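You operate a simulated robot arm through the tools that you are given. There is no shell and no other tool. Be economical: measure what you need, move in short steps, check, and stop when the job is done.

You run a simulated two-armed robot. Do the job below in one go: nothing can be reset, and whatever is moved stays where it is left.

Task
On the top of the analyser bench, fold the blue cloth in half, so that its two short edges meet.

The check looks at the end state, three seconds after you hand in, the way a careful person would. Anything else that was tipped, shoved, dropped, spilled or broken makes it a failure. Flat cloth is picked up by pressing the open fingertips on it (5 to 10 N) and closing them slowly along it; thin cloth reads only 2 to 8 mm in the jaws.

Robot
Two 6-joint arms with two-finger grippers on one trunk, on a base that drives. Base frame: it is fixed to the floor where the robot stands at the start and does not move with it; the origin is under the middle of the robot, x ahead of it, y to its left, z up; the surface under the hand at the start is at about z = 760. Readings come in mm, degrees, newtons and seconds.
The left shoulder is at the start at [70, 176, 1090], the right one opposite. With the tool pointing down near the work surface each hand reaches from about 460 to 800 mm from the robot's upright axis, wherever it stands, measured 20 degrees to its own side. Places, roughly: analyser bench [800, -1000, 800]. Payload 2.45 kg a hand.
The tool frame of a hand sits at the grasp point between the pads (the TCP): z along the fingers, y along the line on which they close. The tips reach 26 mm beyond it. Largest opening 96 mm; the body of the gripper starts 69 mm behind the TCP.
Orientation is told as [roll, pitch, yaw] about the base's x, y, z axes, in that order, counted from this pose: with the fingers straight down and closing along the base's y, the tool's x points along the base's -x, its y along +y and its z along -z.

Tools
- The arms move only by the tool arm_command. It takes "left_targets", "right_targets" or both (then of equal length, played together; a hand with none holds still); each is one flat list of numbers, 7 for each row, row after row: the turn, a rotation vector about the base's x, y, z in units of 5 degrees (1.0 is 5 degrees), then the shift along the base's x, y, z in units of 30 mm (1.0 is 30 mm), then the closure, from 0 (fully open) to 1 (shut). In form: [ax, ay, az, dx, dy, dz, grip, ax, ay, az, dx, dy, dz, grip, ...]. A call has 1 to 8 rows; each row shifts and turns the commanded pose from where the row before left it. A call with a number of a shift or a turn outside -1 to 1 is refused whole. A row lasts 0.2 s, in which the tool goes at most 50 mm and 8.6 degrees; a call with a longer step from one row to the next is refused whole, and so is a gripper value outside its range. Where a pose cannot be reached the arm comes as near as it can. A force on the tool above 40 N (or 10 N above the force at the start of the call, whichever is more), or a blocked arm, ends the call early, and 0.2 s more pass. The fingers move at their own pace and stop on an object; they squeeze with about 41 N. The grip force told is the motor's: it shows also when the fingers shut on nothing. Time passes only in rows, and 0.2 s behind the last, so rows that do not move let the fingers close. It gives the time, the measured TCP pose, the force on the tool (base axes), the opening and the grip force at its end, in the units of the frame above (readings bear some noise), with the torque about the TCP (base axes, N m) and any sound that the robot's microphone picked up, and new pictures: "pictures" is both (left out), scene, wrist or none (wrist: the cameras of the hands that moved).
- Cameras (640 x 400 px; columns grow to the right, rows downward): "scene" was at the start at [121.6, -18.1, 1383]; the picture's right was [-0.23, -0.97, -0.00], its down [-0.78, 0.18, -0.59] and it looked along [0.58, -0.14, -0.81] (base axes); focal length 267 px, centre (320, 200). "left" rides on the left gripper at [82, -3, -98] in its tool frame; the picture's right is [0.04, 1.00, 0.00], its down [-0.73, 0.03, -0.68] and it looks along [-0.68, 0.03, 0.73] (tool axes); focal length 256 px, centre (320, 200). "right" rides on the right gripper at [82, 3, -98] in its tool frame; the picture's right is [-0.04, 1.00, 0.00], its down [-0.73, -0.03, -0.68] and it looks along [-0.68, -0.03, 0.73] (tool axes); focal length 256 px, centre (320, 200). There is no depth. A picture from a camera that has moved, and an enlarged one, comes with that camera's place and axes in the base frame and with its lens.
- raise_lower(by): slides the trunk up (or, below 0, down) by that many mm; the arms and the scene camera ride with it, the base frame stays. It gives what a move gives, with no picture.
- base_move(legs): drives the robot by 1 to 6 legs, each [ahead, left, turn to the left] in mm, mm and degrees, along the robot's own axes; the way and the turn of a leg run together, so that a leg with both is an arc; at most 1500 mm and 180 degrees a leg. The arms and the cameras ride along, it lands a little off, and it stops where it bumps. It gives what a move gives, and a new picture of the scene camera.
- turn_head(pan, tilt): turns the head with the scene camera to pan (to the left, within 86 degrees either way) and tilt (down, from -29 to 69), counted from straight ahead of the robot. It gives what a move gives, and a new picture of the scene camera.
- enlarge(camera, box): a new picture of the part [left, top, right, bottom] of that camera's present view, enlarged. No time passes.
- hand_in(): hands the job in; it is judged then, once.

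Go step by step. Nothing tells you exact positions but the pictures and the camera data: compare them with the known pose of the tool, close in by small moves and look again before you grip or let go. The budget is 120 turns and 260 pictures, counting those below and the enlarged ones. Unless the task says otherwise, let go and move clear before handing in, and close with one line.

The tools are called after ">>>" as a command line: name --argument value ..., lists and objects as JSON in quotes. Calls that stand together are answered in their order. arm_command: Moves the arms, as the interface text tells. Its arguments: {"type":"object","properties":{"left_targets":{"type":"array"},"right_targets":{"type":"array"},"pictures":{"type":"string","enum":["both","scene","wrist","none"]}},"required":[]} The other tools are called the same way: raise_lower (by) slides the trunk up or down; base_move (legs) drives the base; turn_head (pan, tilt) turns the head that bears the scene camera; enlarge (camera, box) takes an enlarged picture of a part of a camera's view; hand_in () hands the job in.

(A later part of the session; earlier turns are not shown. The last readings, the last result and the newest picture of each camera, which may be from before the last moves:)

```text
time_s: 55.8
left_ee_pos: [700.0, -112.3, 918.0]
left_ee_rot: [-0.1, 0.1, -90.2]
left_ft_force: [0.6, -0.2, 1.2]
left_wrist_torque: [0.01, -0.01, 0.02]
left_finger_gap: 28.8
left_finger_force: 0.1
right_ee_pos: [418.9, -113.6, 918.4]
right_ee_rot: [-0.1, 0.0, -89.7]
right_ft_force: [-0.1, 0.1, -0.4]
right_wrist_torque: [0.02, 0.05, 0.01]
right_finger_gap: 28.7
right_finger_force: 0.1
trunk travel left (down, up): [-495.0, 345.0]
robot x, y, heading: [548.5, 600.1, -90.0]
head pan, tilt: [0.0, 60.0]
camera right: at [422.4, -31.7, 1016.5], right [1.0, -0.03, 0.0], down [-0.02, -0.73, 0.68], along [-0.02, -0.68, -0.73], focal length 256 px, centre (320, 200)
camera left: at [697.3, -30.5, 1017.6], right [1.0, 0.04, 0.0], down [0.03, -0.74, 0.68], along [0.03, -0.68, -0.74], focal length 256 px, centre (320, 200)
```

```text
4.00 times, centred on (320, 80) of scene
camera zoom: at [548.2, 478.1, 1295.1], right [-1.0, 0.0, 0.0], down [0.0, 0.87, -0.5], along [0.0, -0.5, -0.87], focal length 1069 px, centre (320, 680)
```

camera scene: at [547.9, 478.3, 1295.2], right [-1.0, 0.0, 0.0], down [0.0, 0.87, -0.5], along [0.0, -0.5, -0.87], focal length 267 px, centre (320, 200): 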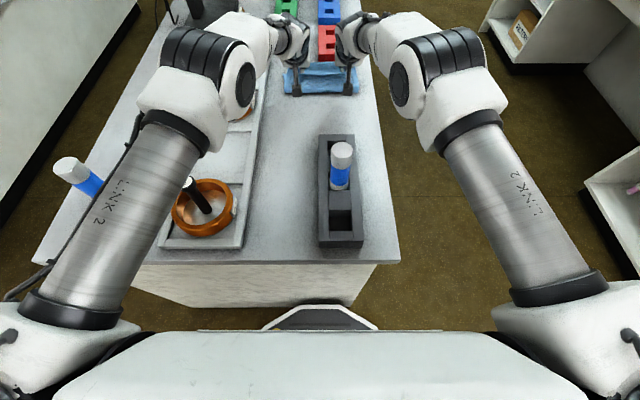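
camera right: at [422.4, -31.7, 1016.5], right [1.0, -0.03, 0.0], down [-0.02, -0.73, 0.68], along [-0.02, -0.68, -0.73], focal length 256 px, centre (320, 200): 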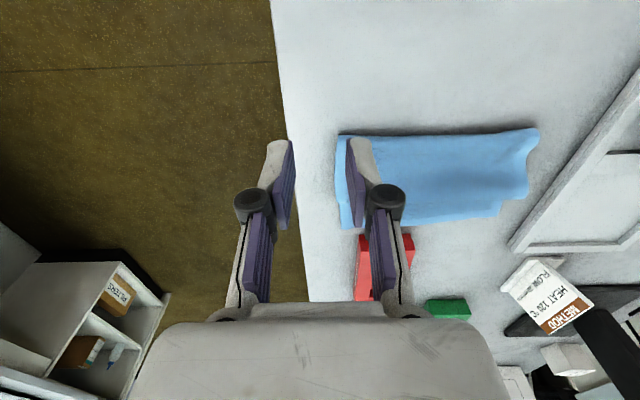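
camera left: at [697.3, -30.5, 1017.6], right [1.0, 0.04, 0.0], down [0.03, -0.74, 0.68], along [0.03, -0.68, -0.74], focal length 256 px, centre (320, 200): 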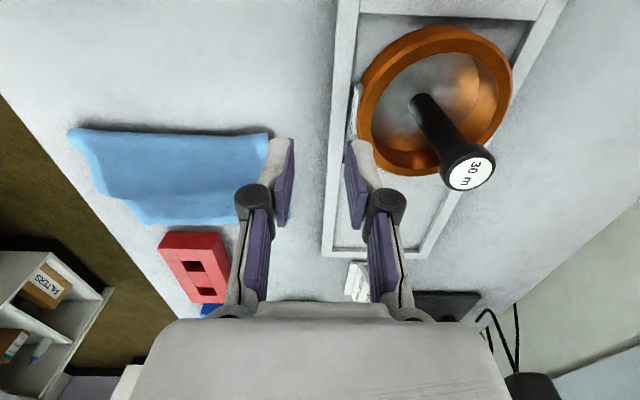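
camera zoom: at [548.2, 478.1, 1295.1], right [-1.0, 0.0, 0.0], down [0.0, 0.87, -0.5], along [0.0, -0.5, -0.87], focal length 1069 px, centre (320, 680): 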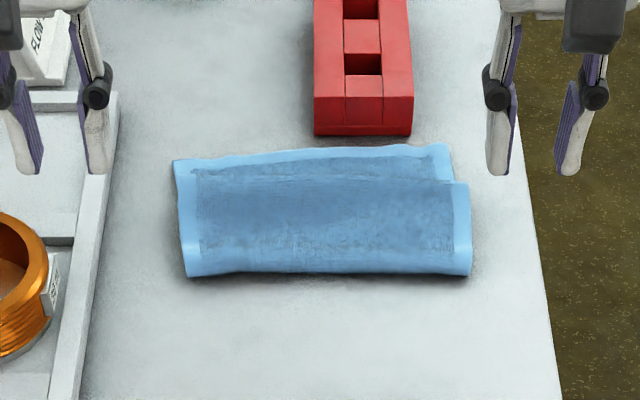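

That lift unfurled the turned hem, and the cloth now looks nearly folded. I'll look closer at the edges.

>>> enlarge --camera "left" --box '[50, 110, 290, 260]'

>>> enlarge --camera "right" --box '[330, 110, 570, 260]'

>>> enlarge --camera "scene" --box '[272, 55, 368, 115]'

```text
2.67 times, centred on (170, 185) of left
camera zoom: at [697.3, -30.5, 1017.6], right [1.0, 0.04, 0.0], down [0.03, -0.74, 0.68], along [0.03, -0.68, -0.74], focal length 683 px, centre (720, 240)
```

zoom: 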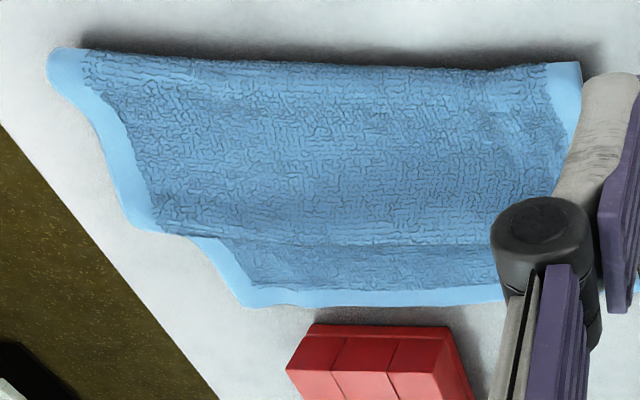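

```text
2.67 times, centred on (450, 185) of right
camera zoom: at [422.4, -31.7, 1016.5], right [1.0, -0.03, 0.0], down [-0.02, -0.73, 0.68], along [-0.02, -0.68, -0.73], focal length 683 px, centre (-27, 240)
```

zoom: 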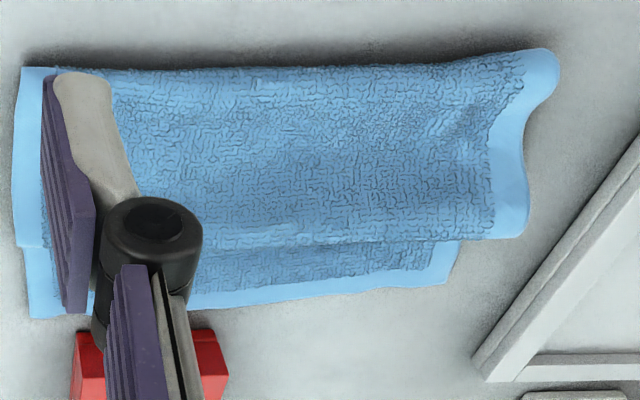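

```text
6.67 times, centred on (320, 85) of scene
camera zoom: at [548.2, 478.1, 1295.1], right [-1.0, 0.0, 0.0], down [0.0, 0.87, -0.5], along [0.0, -0.5, -0.87], focal length 1781 px, centre (320, 967)
```

zoom: 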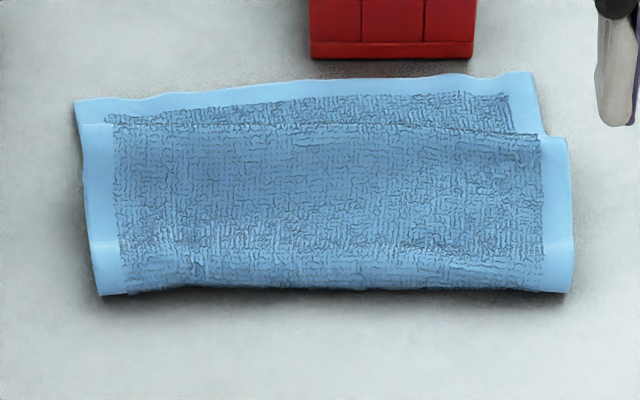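

The cloth now lies flat: fold at y ≈ −165, the upper layer's end at about −266 with its border tucked under, and the bottom edge at −302 to −325. The upper layer has to go about 45 mm further out. I'll pinch it lightly near its end with a smaller opening.

>>> arm_command --left_targets '[-1, 0, 0, -0.3, -0.483, -0.39, 0.74, -1, 0, 0, -0.3, -0.483, -0.39, 0.74, -1, 0, 0, -0.3, -0.483, -0.39, 0.74, -1, 0, 0, -0.3, -0.483, -0.39, 0.74, -1, 0, 0, -0.3, -0.483, -0.39, 0.74, -1, 0, 0, -0.3, -0.483, -0.39, 0.74, -1, 0, 0, -0.3, -0.483, -0.39, 0.74, -1, 0, 0, -0.3, -0.483, -0.39, 0.74]' --right_targets '[-1, 0, 0, 0.18, -0.477, -0.39, 0.74, -1, 0, 0, 0.18, -0.477, -0.39, 0.74, -1, 0, 0, 0.18, -0.477, -0.39, 0.74, -1, 0, 0, 0.18, -0.477, -0.39, 0.74, -1, 0, 0, 0.18, -0.477, -0.39, 0.74, -1, 0, 0, 0.18, -0.477, -0.39, 0.74, -1, 0, 0, 0.18, -0.477, -0.39, 0.74, -1, 0, 0, 0.18, -0.477, -0.39, 0.74]' --pictures "wrist"

>>> enlarge --camera "scene" --box '[272, 55, 368, 115]'

```text
time_s: 57.6
left_ee_pos: [627.5, -228.2, 826.8]
left_ee_rot: [0.1, -40.1, -90.2]
left_ft_force: [-0.5, 0.1, -0.7]
left_wrist_torque: [0.04, 0.02, 0.02]
left_finger_gap: 24.9
left_finger_force: 0.0
right_ee_pos: [462.3, -229.3, 826.3]
right_ee_rot: [-0.4, -40.2, -89.4]
right_ft_force: [-1.0, -0.5, -0.2]
right_wrist_torque: [-0.01, 0.02, -0.05]
right_finger_gap: 25.1
right_finger_force: 0.0
trunk travel left (down, up): [-495.0, 345.0]
robot x, y, heading: [547.8, 596.2, -90.4]
head pan, tilt: [0.0, 60.0]
camera right: at [464.8, -103.1, 848.8], right [1.0, -0.02, 0.02], down [-0.02, -0.12, 0.99], along [-0.02, -0.99, -0.12], focal length 256 px, centre (320, 200)
camera left: at [624.9, -103.5, 849.6], right [1.0, 0.03, -0.02], down [0.03, -0.12, 0.99], along [0.02, -0.99, -0.13], focal length 256 px, centre (320, 200)
```

right: 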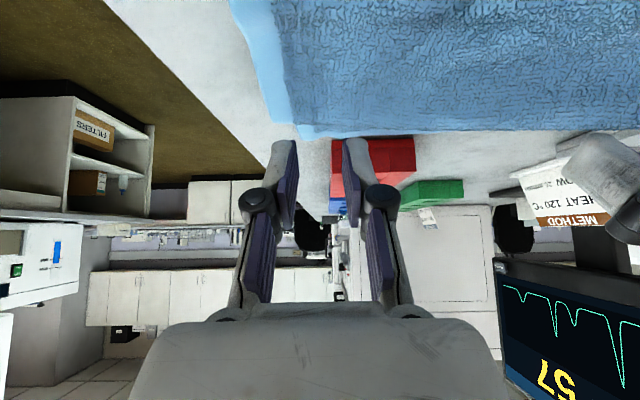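
left: 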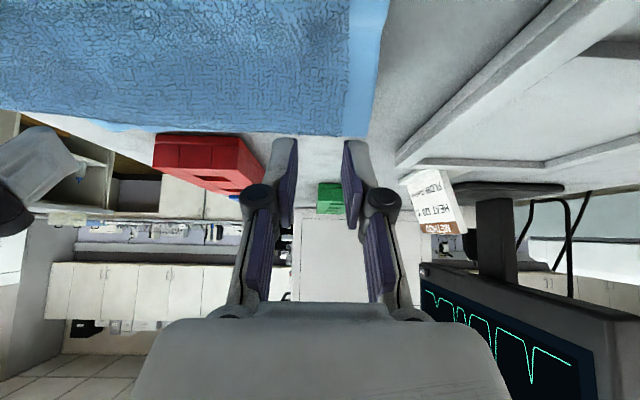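

```text
6.67 times, centred on (320, 85) of scene
camera zoom: at [547.8, 477.9, 1295.1], right [-1.0, 0.0, 0.0], down [0.0, 0.87, -0.5], along [0.0, -0.5, -0.87], focal length 1781 px, centre (320, 967)
```

zoom: 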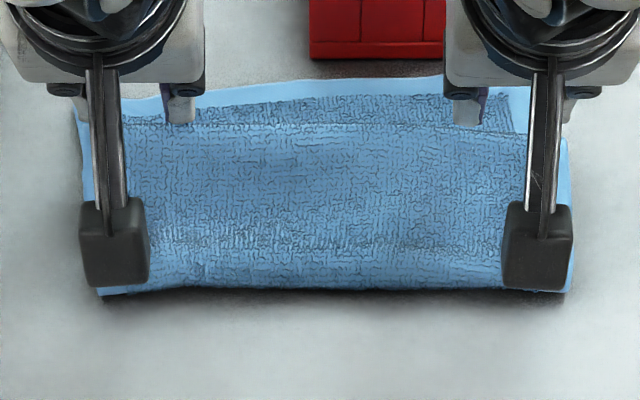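

>>> arm_command --left_targets '[0, 0, 0, 0, -0.27, -0.5, 0.74, 0, 0, 0, 0, 0, -0.4, 0.74]' --right_targets '[0, 0, 0, 0, -0.27, -0.5, 0.74, 0, 0, 0, 0, 0, -0.4, 0.74]' --pictures "wrist"

```text
time_s: 58.2
left_ee_pos: [627.5, -236.4, 800.4]
left_ee_rot: [0.1, -40.1, -90.3]
left_ft_force: [-0.3, -0.4, 1.0]
left_wrist_torque: [0.02, 0.02, -0.01]
left_finger_gap: 24.7
left_finger_force: 0.2
right_ee_pos: [463.3, -235.9, 799.1]
right_ee_rot: [-0.3, -40.2, -89.4]
right_ft_force: [0.5, -0.2, 0.1]
right_wrist_torque: [0.0, -0.01, 0.04]
right_finger_gap: 24.9
right_finger_force: 0.1
trunk travel left (down, up): [-495.0, 345.0]
robot x, y, heading: [545.9, 599.9, -90.1]
head pan, tilt: [0.0, 60.0]
camera right: at [466.1, -110.1, 821.8], right [1.0, -0.02, 0.02], down [-0.02, -0.12, 0.99], along [-0.02, -0.99, -0.12], focal length 256 px, centre (320, 200)
camera left: at [624.9, -110.3, 823.7], right [1.0, 0.03, -0.02], down [0.03, -0.12, 0.99], along [0.03, -0.99, -0.12], focal length 256 px, centre (320, 200)
```

right: 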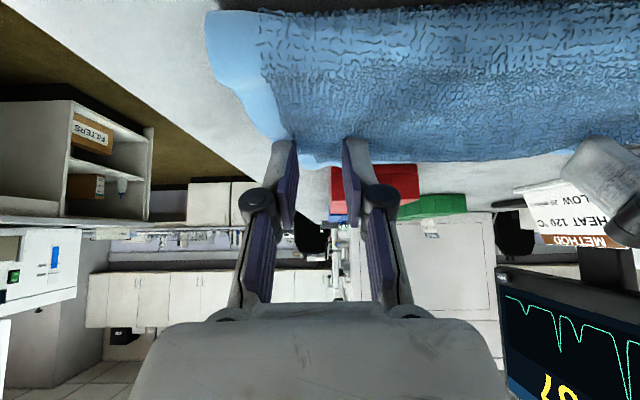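
left: 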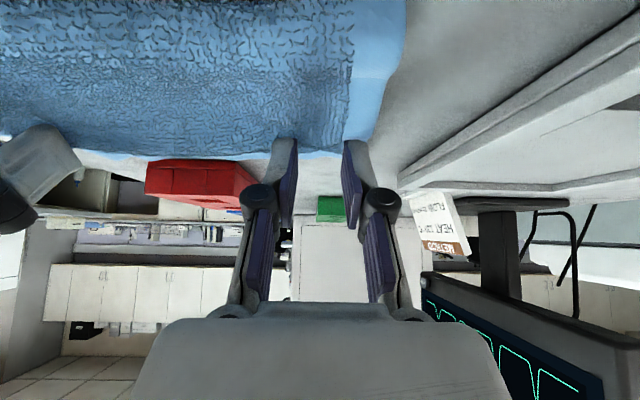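

>>> arm_command --left_targets '[0, 0, 0, 0, 0, -0.12, 0.74]' --right_targets '[0, 0, 0, 0, 0, -0.12, 0.74]' --pictures "none"

```text
time_s: 58.6
left_ee_pos: [627.5, -235.8, 798.1]
left_ee_rot: [0.0, -40.2, -90.2]
left_ft_force: [0.3, -0.2, 2.2]
left_wrist_torque: [-0.03, -0.01, -0.01]
left_finger_gap: 24.5
left_finger_force: 0.0
right_ee_pos: [464.6, -236.0, 795.2]
right_ee_rot: [-0.4, -40.3, -89.4]
right_ft_force: [-0.5, -0.2, 1.8]
right_wrist_torque: [0.02, 0.02, 0.0]
right_finger_gap: 24.8
right_finger_force: 0.0
trunk travel left (down, up): [-495.0, 345.0]
robot x, y, heading: [547.2, 597.9, -90.0]
head pan, tilt: [0.0, 60.0]
```

Both tips touch at about 2 N. I'll add a touch more pressure, close slowly, then lift a little.

>>> arm_command --left_targets '[0, 0, 0, 0, 0, -0.1, 0.74, 0, 0, 0, 0, 0, 0, 0.79, 0, 0, 0, 0, 0, 0, 0.84, 0, 0, 0, 0, 0, 0, 0.88, 0, 0, 0, 0, 0, 0, 0.92, 0, 0, 0, 0, 0, 0, 0.96, 0, 0, 0, 0, 0, 0, 1, 0, 0, 0, 0, 0, 0, 1]' --right_targets '[0, 0, 0, 0, 0, -0.1, 0.74, 0, 0, 0, 0, 0, 0, 0.79, 0, 0, 0, 0, 0, 0, 0.84, 0, 0, 0, 0, 0, 0, 0.88, 0, 0, 0, 0, 0, 0, 0.92, 0, 0, 0, 0, 0, 0, 0.96, 0, 0, 0, 0, 0, 0, 1, 0, 0, 0, 0, 0, 0, 1]' --pictures "none"

>>> arm_command --left_targets '[0, 0, 0, 0, 0, 0.5, 1, 0, 0, 0, 0, 0, 0.7, 1]' --right_targets '[0, 0, 0, 0, 0, 0.5, 1, 0, 0, 0, 0, 0, 0.7, 1]' --pictures "wrist"

>>> enlarge --camera "scene" --box '[272, 55, 368, 115]'

```text
time_s: 60.4
left_ee_pos: [626.0, -235.1, 796.3]
left_ee_rot: [0.1, -40.2, -90.2]
left_ft_force: [-8.4, 0.3, 5.9]
left_wrist_torque: [-0.02, 0.19, -0.1]
left_finger_gap: 4.5
left_finger_force: 33.8
right_ee_pos: [463.7, -234.8, 792.1]
right_ee_rot: [-0.4, -40.3, -89.4]
right_ft_force: [9.3, -0.1, 4.0]
right_wrist_torque: [-0.03, -0.25, 0.07]
right_finger_gap: 2.8
right_finger_force: 31.9
trunk travel left (down, up): [-495.0, 345.0]
robot x, y, heading: [552.0, 598.1, -89.9]
head pan, tilt: [0.0, 60.0]
```

```text
time_s: 61.0
left_ee_pos: [627.0, -233.7, 830.0]
left_ee_rot: [0.0, -40.0, -90.1]
left_ft_force: [-10.1, 0.5, 1.0]
left_wrist_torque: [-0.02, 0.24, -0.11]
left_finger_gap: 4.1
left_finger_force: 32.8
right_ee_pos: [462.6, -233.8, 829.2]
right_ee_rot: [-0.5, -40.1, -89.4]
right_ft_force: [9.7, -0.8, 0.8]
right_wrist_torque: [0.02, -0.29, 0.05]
right_finger_gap: 2.6
right_finger_force: 32.6
trunk travel left (down, up): [-495.0, 345.0]
robot x, y, heading: [549.1, 599.9, -90.2]
head pan, tilt: [0.0, 60.0]
camera right: at [465.2, -108.0, 851.9], right [1.0, -0.03, 0.02], down [-0.02, -0.12, 0.99], along [-0.02, -0.99, -0.12], focal length 256 px, centre (320, 200)
camera left: at [623.9, -108.3, 852.6], right [1.0, 0.03, -0.03], down [0.03, -0.13, 0.99], along [0.03, -0.99, -0.13], focal length 256 px, centre (320, 200)
```

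right: 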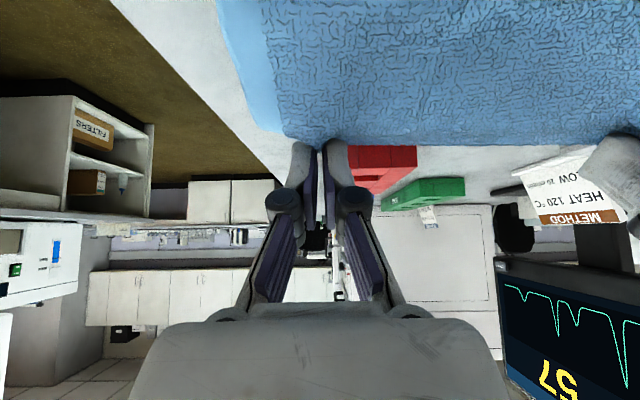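
left: 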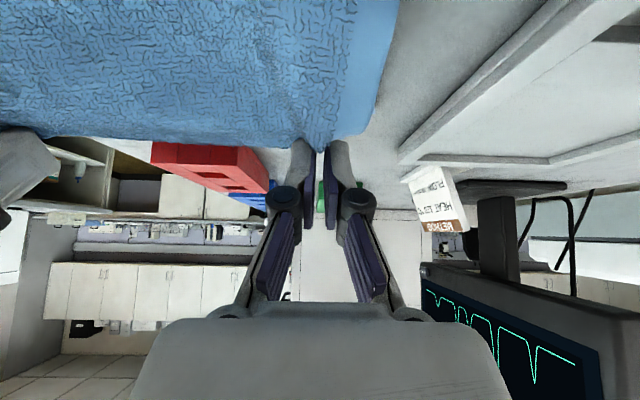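

```text
6.67 times, centred on (320, 85) of scene
camera zoom: at [547.9, 480.9, 1295.3], right [-1.0, 0.0, 0.0], down [0.0, 0.87, -0.5], along [0.0, -0.5, -0.87], focal length 1781 px, centre (320, 967)
```

zoom: 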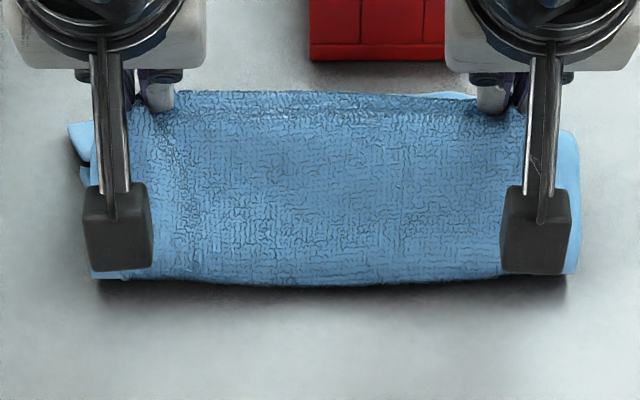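

The upper layer comes up as a clean sheet. I'll lift it more and shift outward so the tucked border can drop free.

>>> arm_command --left_targets '[0, 0, 0, -0.07, -0.2, 0.7, 1, 0, 0, 0, 0, -0.3, 0.6, 1, 0, 0, 0, 0, 0, 0, 1]' --right_targets '[0, 0, 0, 0.07, -0.2, 0.7, 1, 0, 0, 0, 0, -0.3, 0.6, 1, 0, 0, 0, 0, 0, 0, 1]' --pictures "wrist"

>>> enlarge --camera "scene" --box '[256, 40, 384, 120]'

```text
time_s: 61.8
left_ee_pos: [625.9, -250.3, 869.7]
left_ee_rot: [0.1, -40.0, -90.2]
left_ft_force: [-5.3, 0.5, 0.1]
left_wrist_torque: [0.01, 0.11, -0.03]
left_finger_gap: 3.8
left_finger_force: 33.0
right_ee_pos: [466.0, -251.4, 869.7]
right_ee_rot: [-0.5, -40.0, -89.4]
right_ft_force: [6.1, 0.3, 0.2]
right_wrist_torque: [0.03, -0.18, 0.0]
right_finger_gap: 2.5
right_finger_force: 31.5
trunk travel left (down, up): [-495.0, 345.0]
robot x, y, heading: [547.4, 598.2, -90.3]
head pan, tilt: [0.0, 60.0]
camera right: at [468.1, -125.1, 892.1], right [1.0, -0.03, 0.02], down [-0.02, -0.12, 0.99], along [-0.02, -0.99, -0.12], focal length 256 px, centre (320, 200)
camera left: at [623.0, -124.3, 892.1], right [1.0, 0.03, -0.02], down [0.03, -0.12, 0.99], along [0.03, -0.99, -0.13], focal length 256 px, centre (320, 200)
```

right: 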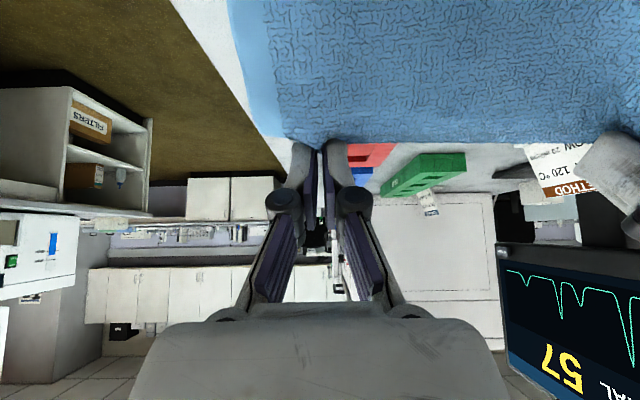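
left: 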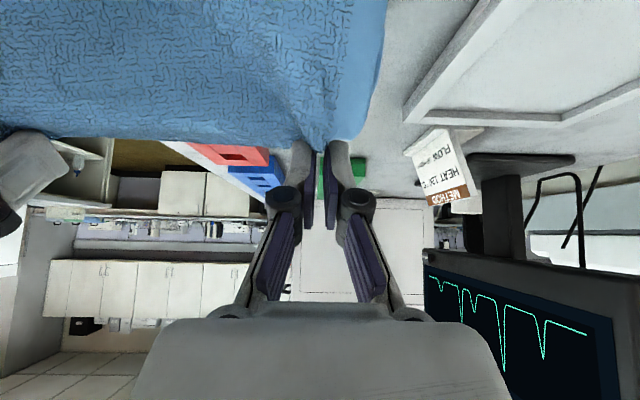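

```text
5.00 times, centred on (320, 80) of scene
camera zoom: at [547.9, 479.8, 1295.3], right [-1.0, 0.0, 0.0], down [0.0, 0.87, -0.5], along [0.0, -0.5, -0.87], focal length 1336 px, centre (320, 800)
```

zoom: 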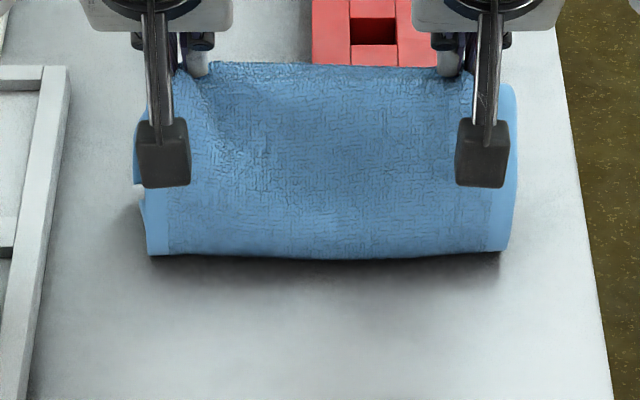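

The sheet hangs freely from the grips. I'll move out towards the far edge and lower it, drawing back a little at the end so the border lies outward.

>>> arm_command --left_targets '[0, 0, 0, 0, -0.35, -0.5, 1, 0, 0, 0, 0, -0.25, -0.7, 1, 0, 0, 0, 0, 0, -0.4, 1, 0, 0, 0, 0, 0.15, -0.4, 1]' --right_targets '[0, 0, 0, 0, -0.35, -0.5, 1, 0, 0, 0, 0, -0.25, -0.7, 1, 0, 0, 0, 0, 0, -0.4, 1, 0, 0, 0, 0, 0.15, -0.4, 1]' --pictures "wrist"

>>> enlarge --camera "scene" --box '[256, 40, 384, 120]'

```text
time_s: 62.8
left_ee_pos: [625.1, -266.8, 806.8]
left_ee_rot: [0.1, -40.0, -90.2]
left_ft_force: [-7.0, -0.8, 0.4]
left_wrist_torque: [0.0, 0.17, -0.02]
left_finger_gap: 4.2
left_finger_force: 32.6
right_ee_pos: [465.5, -264.5, 807.5]
right_ee_rot: [-0.4, -40.1, -89.5]
right_ft_force: [6.2, 0.0, 0.1]
right_wrist_torque: [-0.04, -0.16, 0.01]
right_finger_gap: 3.0
right_finger_force: 31.9
trunk travel left (down, up): [-495.0, 345.0]
robot x, y, heading: [547.5, 597.5, -90.1]
head pan, tilt: [0.0, 60.0]
camera right: at [467.3, -139.6, 830.2], right [1.0, -0.03, 0.02], down [-0.02, -0.12, 0.99], along [-0.02, -0.99, -0.12], focal length 256 px, centre (320, 200)
camera left: at [622.8, -140.4, 830.2], right [1.0, 0.03, -0.02], down [0.03, -0.13, 0.99], along [0.03, -0.99, -0.13], focal length 256 px, centre (320, 200)
```

right: 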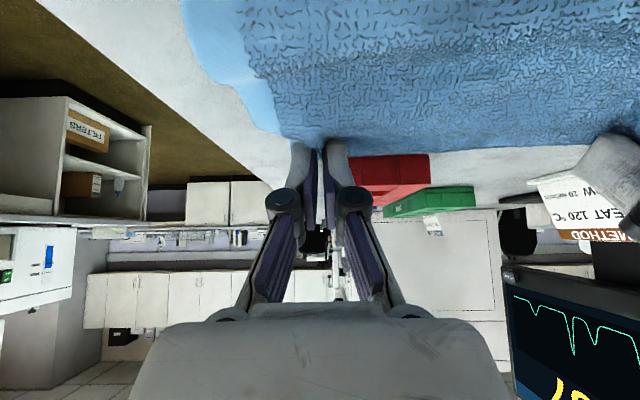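
left: 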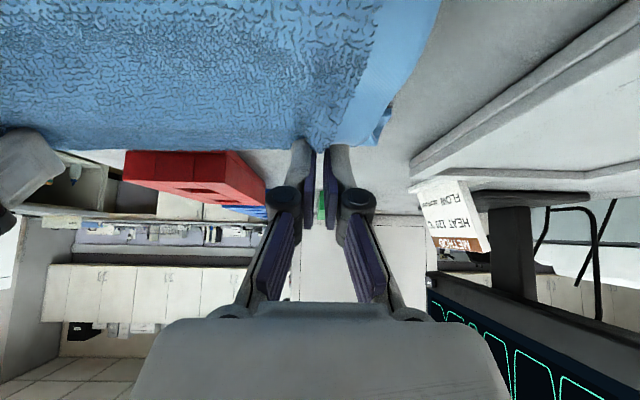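

```text
5.00 times, centred on (320, 80) of scene
camera zoom: at [547.9, 479.1, 1295.2], right [-1.0, 0.0, 0.0], down [0.0, 0.87, -0.5], along [0.0, -0.5, -0.87], focal length 1336 px, centre (320, 800)
```

zoom: 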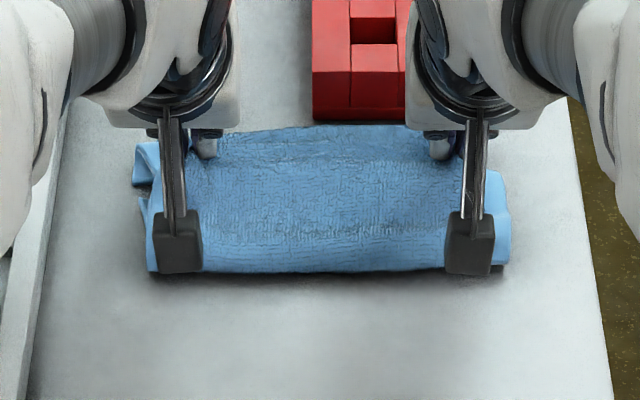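

>>> arm_command --left_targets '[0, 0, 0, 0, 0.15, -0.25, 1, 0, 0, 0, 0, 0, 0, 0.85, 0, 0, 0, 0, 0, 0.05, 0.74, 0, 0, 0, 0, 0.1, 0.5, 0.74, 0, 0, 0, 0, 0.5, 1, 0.74]' --right_targets '[0, 0, 0, 0, 0.15, -0.25, 1, 0, 0, 0, 0, 0, 0, 0.85, 0, 0, 0, 0, 0, 0.05, 0.74, 0, 0, 0, 0, 0.1, 0.5, 0.74, 0, 0, 0, 0, 0.5, 1, 0.74]' --pictures "none"

>>> arm_command --left_targets '[1, 0, 0, 0.8, 0.7, 0.8, 0.7, 1, 0, 0, 0.8, 0.7, 0.8, 0.7, 1, 0, 0, 0.8, 0.7, 0.3, 0.7, 1, 0, 0, 0.3, 0.7, 0, 0.7, 1, 0, 0, 0, 0.7, 0, 0.7, 1, 0, 0, 0, 0.5, 0, 0.7, 1, 0, 0, 0, 0.5, 0, 0.7, 1, 0, 0, 0, 0, 0, 0.7]' --right_targets '[1, 0, 0, -0.6, 0.7, 0.8, 0.7, 1, 0, 0, -0.6, 0.7, 0.8, 0.7, 1, 0, 0, -0.6, 0.7, 0.3, 0.7, 1, 0, 0, 0, 0.7, 0, 0.7, 1, 0, 0, 0, 0.7, 0, 0.7, 1, 0, 0, 0, 0.5, 0, 0.7, 1, 0, 0, 0, 0.5, 0, 0.7, 1, 0, 0, 0, 0, 0, 0.7]' --pictures "none"

>>> enlarge --camera "scene" --box '[272, 55, 368, 115]'

>>> enlarge --camera "left" --box '[50, 110, 290, 260]'

>>> enlarge --camera "right" --box '[330, 110, 570, 260]'

```text
time_s: 64.0
left_ee_pos: [628.0, -239.1, 851.3]
left_ee_rot: [-0.1, -40.1, -90.0]
left_ft_force: [-0.5, 0.3, -0.2]
left_wrist_torque: [0.01, -0.01, -0.03]
left_finger_gap: 24.9
left_finger_force: 0.1
right_ee_pos: [467.4, -236.5, 848.5]
right_ee_rot: [-0.4, -40.4, -89.4]
right_ft_force: [-0.2, 1.1, 0.9]
right_wrist_torque: [0.0, -0.01, 0.0]
right_finger_gap: 24.7
right_finger_force: 0.0
trunk travel left (down, up): [-495.0, 345.0]
robot x, y, heading: [548.5, 598.9, -89.9]
head pan, tilt: [0.0, 60.0]
```

```text
time_s: 65.8
left_ee_pos: [707.2, -109.1, 903.6]
left_ee_rot: [0.0, 0.2, -90.1]
left_ft_force: [-0.8, -0.3, -0.3]
left_wrist_torque: [0.07, 0.0, 0.02]
left_finger_gap: 28.8
left_finger_force: 0.0
right_ee_pos: [409.9, -107.9, 901.5]
right_ee_rot: [0.0, 0.1, -89.6]
right_ft_force: [0.3, -0.6, 0.4]
right_wrist_torque: [0.02, 0.0, 0.0]
right_finger_gap: 29.0
right_finger_force: 0.1
trunk travel left (down, up): [-495.0, 345.0]
robot x, y, heading: [547.9, 599.9, -90.2]
head pan, tilt: [0.0, 60.0]
```

```text
6.67 times, centred on (320, 85) of scene
camera zoom: at [547.9, 476.9, 1294.9], right [-1.0, 0.0, 0.0], down [0.0, 0.87, -0.5], along [0.0, -0.5, -0.87], focal length 1781 px, centre (320, 967)
```

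zoom: 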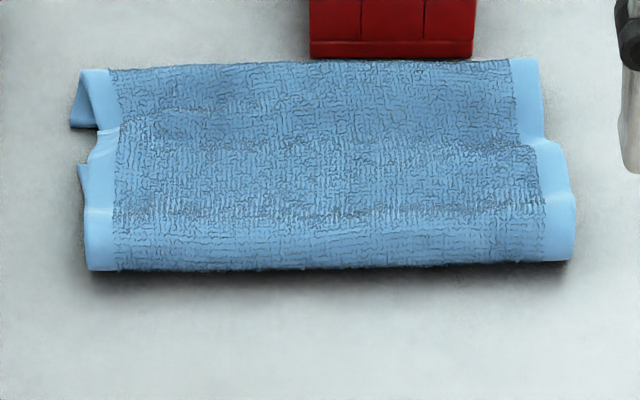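

```text
2.67 times, centred on (170, 185) of left
camera zoom: at [705.0, -27.6, 1000.9], right [1.0, 0.04, 0.0], down [0.03, -0.74, 0.68], along [0.03, -0.68, -0.74], focal length 683 px, centre (720, 240)
```

zoom: 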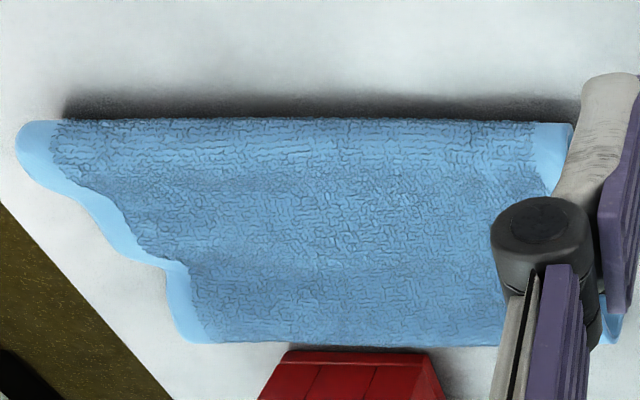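

```text
2.67 times, centred on (450, 185) of right
camera zoom: at [412.0, -26.6, 1001.0], right [1.0, -0.03, 0.0], down [-0.02, -0.73, 0.68], along [-0.02, -0.68, -0.74], focal length 683 px, centre (-27, 240)
```

zoom: 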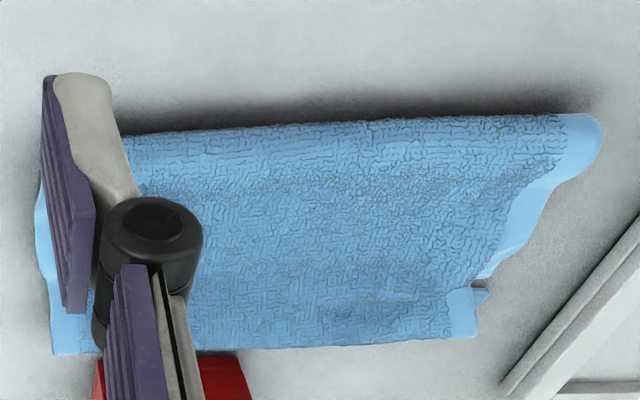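

>>> enlarge --camera "scene" --box '[276, 60, 308, 100]'

>>> enlarge --camera "scene" --box '[336, 60, 368, 100]'

>>> enlarge --camera "right" --box '[470, 180, 534, 250]'

```text
10.00 times, centred on (292, 80) of scene
camera zoom: at [547.9, 476.9, 1294.9], right [-1.0, 0.0, 0.0], down [0.0, 0.87, -0.5], along [0.0, -0.5, -0.87], focal length 2672 px, centre (600, 1400)
```

zoom: 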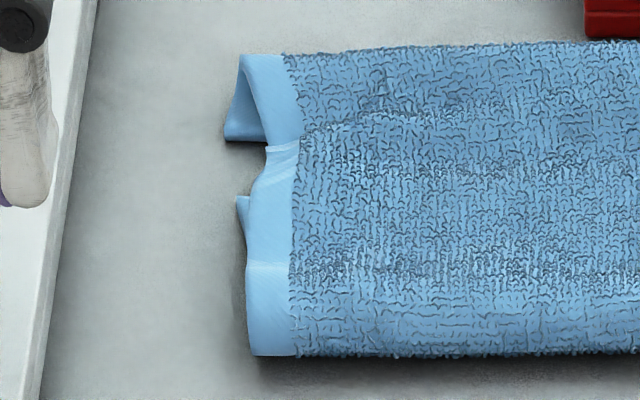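

```text
10.00 times, centred on (352, 80) of scene
camera zoom: at [547.9, 476.9, 1294.9], right [-1.0, 0.0, 0.0], down [0.0, 0.87, -0.5], along [0.0, -0.5, -0.87], focal length 2672 px, centre (0, 1400)
```

zoom: 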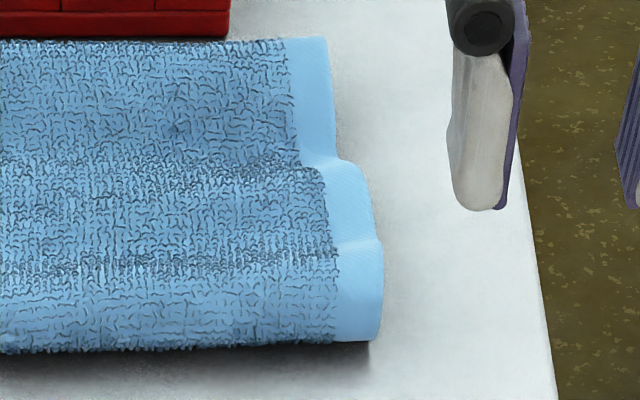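

```text
5.71 times, centred on (502, 215) of right
camera zoom: at [412.0, -26.6, 1001.0], right [1.0, -0.03, 0.0], down [-0.02, -0.73, 0.68], along [-0.02, -0.68, -0.74], focal length 1463 px, centre (-720, 114)
```

zoom: 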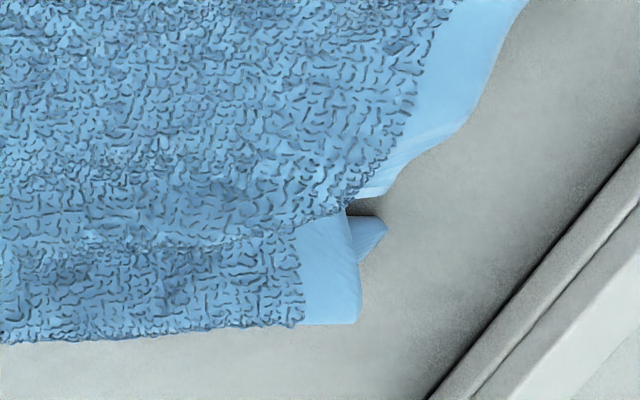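

I now read it correctly: the bottom layer's far edge is at about y −262, hidden underneath. The upper layer is too long and its end is tucked under at −314. So I'll lift the upper layer again, let its end hang over the bottom edge, and lay it back towards me.

>>> arm_command --left_targets '[-1, 0, 0, -0.354, -0.517, -0.33, 0.74, -1, 0, 0, -0.354, -0.517, -0.33, 0.74, -1, 0, 0, -0.354, -0.517, -0.33, 0.74, -1, 0, 0, -0.354, -0.517, -0.33, 0.74, -1, 0, 0, -0.354, -0.517, -0.33, 0.74, -1, 0, 0, -0.354, -0.517, -0.33, 0.74, -1, 0, 0, -0.354, -0.517, -0.33, 0.74, -1, 0, 0, -0.354, -0.517, -0.33, 0.74]' --right_targets '[-1, 0, 0, 0.25, -0.52, -0.32, 0.74, -1, 0, 0, 0.25, -0.52, -0.32, 0.74, -1, 0, 0, 0.25, -0.52, -0.32, 0.74, -1, 0, 0, 0.25, -0.52, -0.32, 0.74, -1, 0, 0, 0.25, -0.52, -0.32, 0.74, -1, 0, 0, 0.25, -0.52, -0.32, 0.74, -1, 0, 0, 0.25, -0.52, -0.32, 0.74, -1, 0, 0, 0.25, -0.52, -0.32, 0.74]' --pictures "none"

>>> arm_command --left_targets '[0, 0, 0, 0, 0, -0.4, 0.74, 0, 0, 0, 0, 0, -0.3, 0.74]' --right_targets '[0, 0, 0, 0, 0, -0.4, 0.74, 0, 0, 0, 0, 0, -0.3, 0.74]' --pictures "wrist"

```text
time_s: 67.6
left_ee_pos: [621.8, -231.9, 825.5]
left_ee_rot: [0.1, -40.0, -90.2]
left_ft_force: [-0.2, -0.3, -0.2]
left_wrist_torque: [0.02, -0.01, 0.01]
left_finger_gap: 24.8
left_finger_force: 0.1
right_ee_pos: [473.7, -232.7, 824.4]
right_ee_rot: [-0.4, -40.1, -89.5]
right_ft_force: [-1.1, -0.6, -0.6]
right_wrist_torque: [-0.01, -0.02, 0.03]
right_finger_gap: 25.0
right_finger_force: 0.0
trunk travel left (down, up): [-495.0, 345.0]
robot x, y, heading: [548.5, 598.2, -90.4]
head pan, tilt: [0.0, 60.0]
```

```text
time_s: 68.2
left_ee_pos: [620.9, -232.1, 804.6]
left_ee_rot: [0.0, -40.1, -90.2]
left_ft_force: [-0.5, 0.3, 0.0]
left_wrist_torque: [0.01, 0.01, 0.01]
left_finger_gap: 25.0
left_finger_force: 0.1
right_ee_pos: [471.7, -231.1, 806.2]
right_ee_rot: [-0.4, -40.1, -89.5]
right_ft_force: [-1.0, 0.1, 0.4]
right_wrist_torque: [-0.01, -0.02, -0.02]
right_finger_gap: 24.9
right_finger_force: 0.0
trunk travel left (down, up): [-495.0, 345.0]
robot x, y, heading: [546.7, 596.8, -90.0]
head pan, tilt: [0.0, 60.0]
camera right: at [473.8, -105.2, 828.2], right [1.0, -0.03, 0.02], down [-0.02, -0.12, 0.99], along [-0.02, -0.99, -0.12], focal length 256 px, centre (320, 200)
camera left: at [618.2, -106.2, 826.9], right [1.0, 0.03, -0.03], down [0.03, -0.12, 0.99], along [0.03, -0.99, -0.13], focal length 256 px, centre (320, 200)
```

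right: 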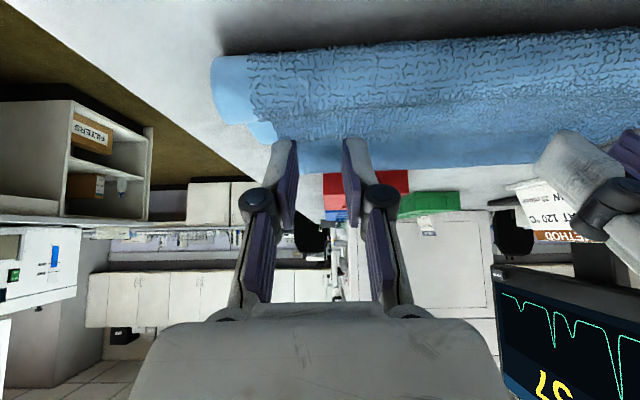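
left: 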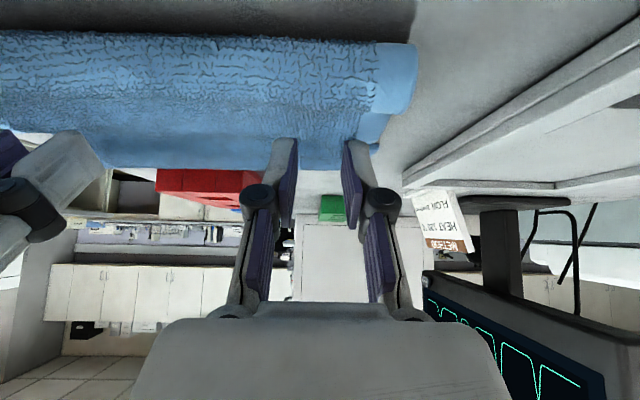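

>>> arm_command --left_targets '[0, 0, 0, 0, 0, -0.22, 0.74]' --right_targets '[0, 0, 0, 0, 0, -0.3, 0.74]' --pictures "none"

```text
time_s: 68.6
left_ee_pos: [620.9, -230.4, 798.2]
left_ee_rot: [0.1, -40.0, -90.2]
left_ft_force: [0.4, 0.8, -0.3]
left_wrist_torque: [0.04, 0.0, -0.02]
left_finger_gap: 25.1
left_finger_force: 0.1
right_ee_pos: [470.4, -232.1, 795.9]
right_ee_rot: [-0.4, -40.1, -89.4]
right_ft_force: [0.0, 0.4, -0.5]
right_wrist_torque: [0.0, 0.01, 0.02]
right_finger_gap: 25.2
right_finger_force: 0.1
trunk travel left (down, up): [-495.0, 345.0]
robot x, y, heading: [551.9, 598.7, -90.0]
head pan, tilt: [0.0, 60.0]
```

>>> arm_command --left_targets '[0, 0, 0, 0, 0, -0.15, 0.74]' --right_targets '[0, 0, 0, 0, 0, -0.12, 0.74]' --pictures "none"

```text
time_s: 69.0
left_ee_pos: [620.1, -230.0, 793.0]
left_ee_rot: [0.0, -40.1, -90.1]
left_ft_force: [0.4, 0.2, 2.0]
left_wrist_torque: [-0.02, -0.01, 0.04]
left_finger_gap: 25.1
left_finger_force: 0.0
right_ee_pos: [470.3, -231.6, 793.9]
right_ee_rot: [-0.3, -40.1, -89.5]
right_ft_force: [-0.6, -0.4, 1.8]
right_wrist_torque: [-0.04, 0.02, -0.04]
right_finger_gap: 24.7
right_finger_force: 0.0
trunk travel left (down, up): [-495.0, 345.0]
robot x, y, heading: [547.8, 595.8, -90.1]
head pan, tilt: [0.0, 60.0]
```

Light contact again; I'll close gently with slightly more pressure, then lift and look.

>>> arm_command --left_targets '[0, 0, 0, 0, 0, -0.08, 0.74, 0, 0, 0, 0, 0, 0, 0.79, 0, 0, 0, 0, 0, 0, 0.84, 0, 0, 0, 0, 0, 0, 0.88, 0, 0, 0, 0, 0, 0, 0.92, 0, 0, 0, 0, 0, 0, 0.96, 0, 0, 0, 0, 0, 0, 1, 0, 0, 0, 0, 0, 0, 1]' --right_targets '[0, 0, 0, 0, 0, -0.08, 0.74, 0, 0, 0, 0, 0, 0, 0.79, 0, 0, 0, 0, 0, 0, 0.84, 0, 0, 0, 0, 0, 0, 0.88, 0, 0, 0, 0, 0, 0, 0.92, 0, 0, 0, 0, 0, 0, 0.96, 0, 0, 0, 0, 0, 0, 1, 0, 0, 0, 0, 0, 0, 1]' --pictures "none"

>>> arm_command --left_targets '[0, 0, 0, -0.05, 0, 0.5, 1, 0, 0, 0, 0, 0, 0.8, 1, 0, 0, 0, 0, 0, 0.8, 1]' --right_targets '[0, 0, 0, 0.05, 0, 0.5, 1, 0, 0, 0, 0, 0, 0.8, 1, 0, 0, 0, 0, 0, 0.8, 1]' --pictures "wrist"

>>> enlarge --camera "scene" --box '[256, 40, 384, 120]'

```text
time_s: 70.8
left_ee_pos: [619.8, -229.5, 792.2]
left_ee_rot: [0.1, -40.1, -90.2]
left_ft_force: [-4.4, 1.0, 5.6]
left_wrist_torque: [-0.03, 0.15, -0.06]
left_finger_gap: 2.8
left_finger_force: 31.3
right_ee_pos: [471.8, -229.1, 791.9]
right_ee_rot: [-0.4, -40.2, -89.4]
right_ft_force: [4.3, 0.7, 6.9]
right_wrist_torque: [-0.03, -0.09, 0.04]
right_finger_gap: 2.9
right_finger_force: 32.0
trunk travel left (down, up): [-495.0, 345.0]
robot x, y, heading: [550.0, 598.1, -90.2]
head pan, tilt: [0.0, 60.0]
```

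```text
time_s: 71.6
left_ee_pos: [619.8, -229.3, 854.1]
left_ee_rot: [0.0, -40.0, -90.2]
left_ft_force: [-1.8, -0.3, -0.6]
left_wrist_torque: [0.02, 0.11, -0.01]
left_finger_gap: 2.4
left_finger_force: 31.7
right_ee_pos: [475.0, -231.3, 853.8]
right_ee_rot: [-0.4, -40.1, -89.5]
right_ft_force: [1.8, 0.1, -0.8]
right_wrist_torque: [-0.01, 0.0, 0.02]
right_finger_gap: 3.1
right_finger_force: 31.9
trunk travel left (down, up): [-495.0, 345.0]
robot x, y, heading: [551.3, 596.9, -90.1]
head pan, tilt: [0.0, 60.0]
camera right: at [477.3, -105.0, 877.3], right [1.0, -0.03, 0.02], down [-0.02, -0.12, 0.99], along [-0.02, -0.99, -0.12], focal length 256 px, centre (320, 200)
camera left: at [617.9, -104.1, 876.7], right [1.0, 0.03, -0.02], down [0.03, -0.12, 0.99], along [0.03, -0.99, -0.13], focal length 256 px, centre (320, 200)
```

right: 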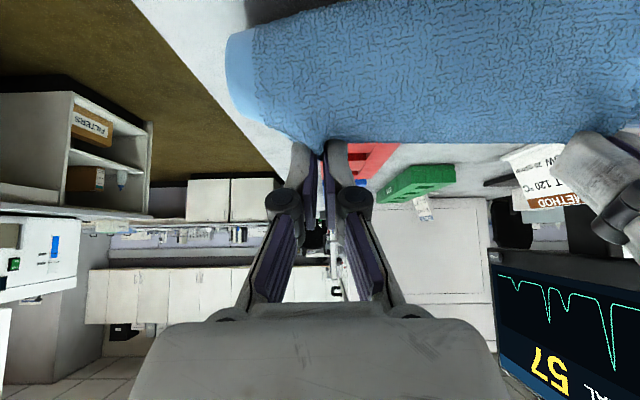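
left: 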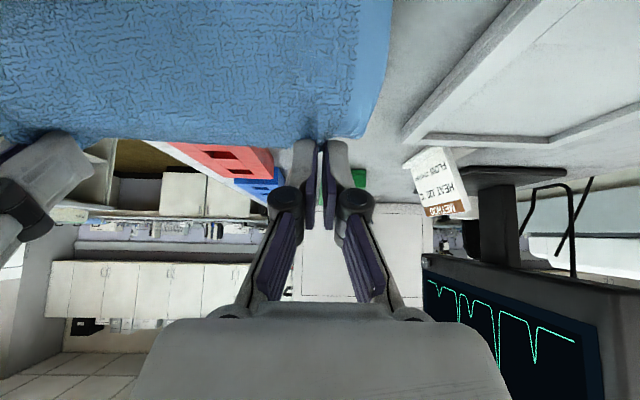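

```text
5.00 times, centred on (320, 80) of scene
camera zoom: at [548.0, 480.3, 1295.2], right [-1.0, 0.0, 0.0], down [0.0, 0.87, -0.5], along [0.0, -0.5, -0.87], focal length 1336 px, centre (320, 800)
```

zoom: 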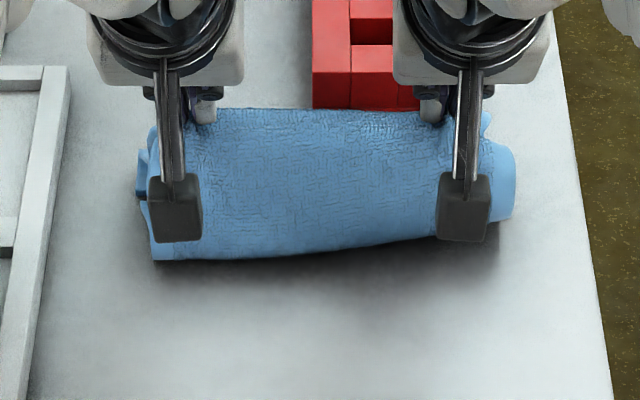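

The grip is clean and single-layer. I'll lift higher so the far end hangs fully.

>>> arm_command --left_targets '[0, 0, 0, 0, -0.1, 0.8, 1, 0, 0, 0, 0, -0.2, 0.8, 1, 0, 0, 0, 0, -0.2, 0.3, 1, 0, 0, 0, 0, 0, 0, 1]' --right_targets '[0, 0, 0, 0, -0.1, 0.8, 1, 0, 0, 0, 0, -0.2, 0.8, 1, 0, 0, 0, 0, -0.2, 0.3, 1, 0, 0, 0, 0, 0, 0, 1]' --pictures "wrist"

>>> enlarge --camera "scene" --box '[256, 40, 384, 120]'

```text
time_s: 72.6
left_ee_pos: [620.4, -243.1, 911.9]
left_ee_rot: [0.1, -40.0, -90.2]
left_ft_force: [-1.2, 0.8, -0.8]
left_wrist_torque: [0.04, 0.05, 0.03]
left_finger_gap: 2.4
left_finger_force: 31.9
right_ee_pos: [475.2, -244.5, 912.0]
right_ee_rot: [-0.4, -40.0, -89.5]
right_ft_force: [2.1, 0.1, 0.0]
right_wrist_torque: [-0.01, -0.02, 0.03]
right_finger_gap: 3.3
right_finger_force: 32.3
trunk travel left (down, up): [-495.0, 345.0]
robot x, y, heading: [548.6, 596.5, -89.9]
head pan, tilt: [0.0, 60.0]
camera right: at [477.8, -119.4, 934.0], right [1.0, -0.03, 0.02], down [-0.02, -0.12, 0.99], along [-0.02, -0.99, -0.12], focal length 256 px, centre (320, 200)
camera left: at [618.4, -118.5, 934.3], right [1.0, 0.03, -0.02], down [0.03, -0.13, 0.99], along [0.03, -0.99, -0.13], focal length 256 px, centre (320, 200)
```

right: 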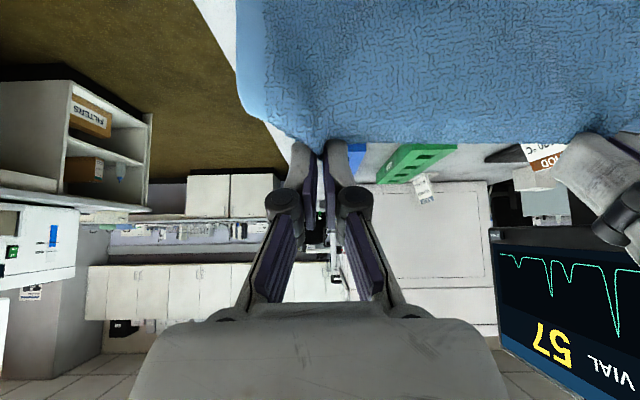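
left: 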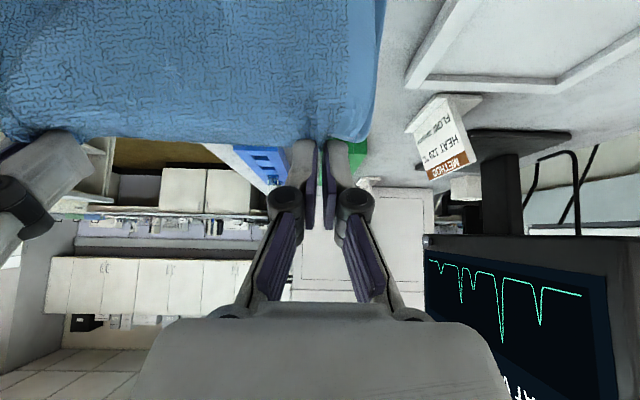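

```text
5.00 times, centred on (320, 80) of scene
camera zoom: at [548.0, 480.0, 1295.3], right [-1.0, 0.0, 0.0], down [0.0, 0.87, -0.5], along [0.0, -0.5, -0.87], focal length 1336 px, centre (320, 800)
```

zoom: 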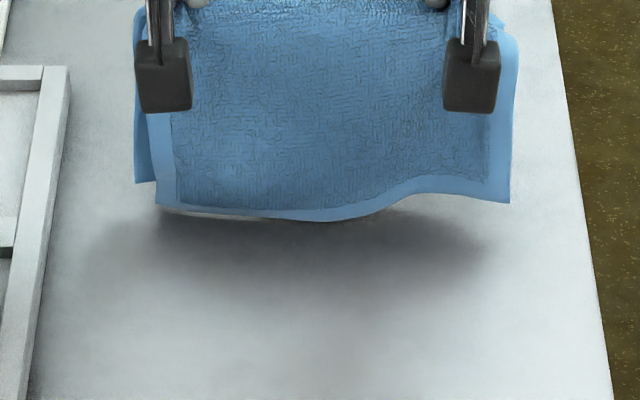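

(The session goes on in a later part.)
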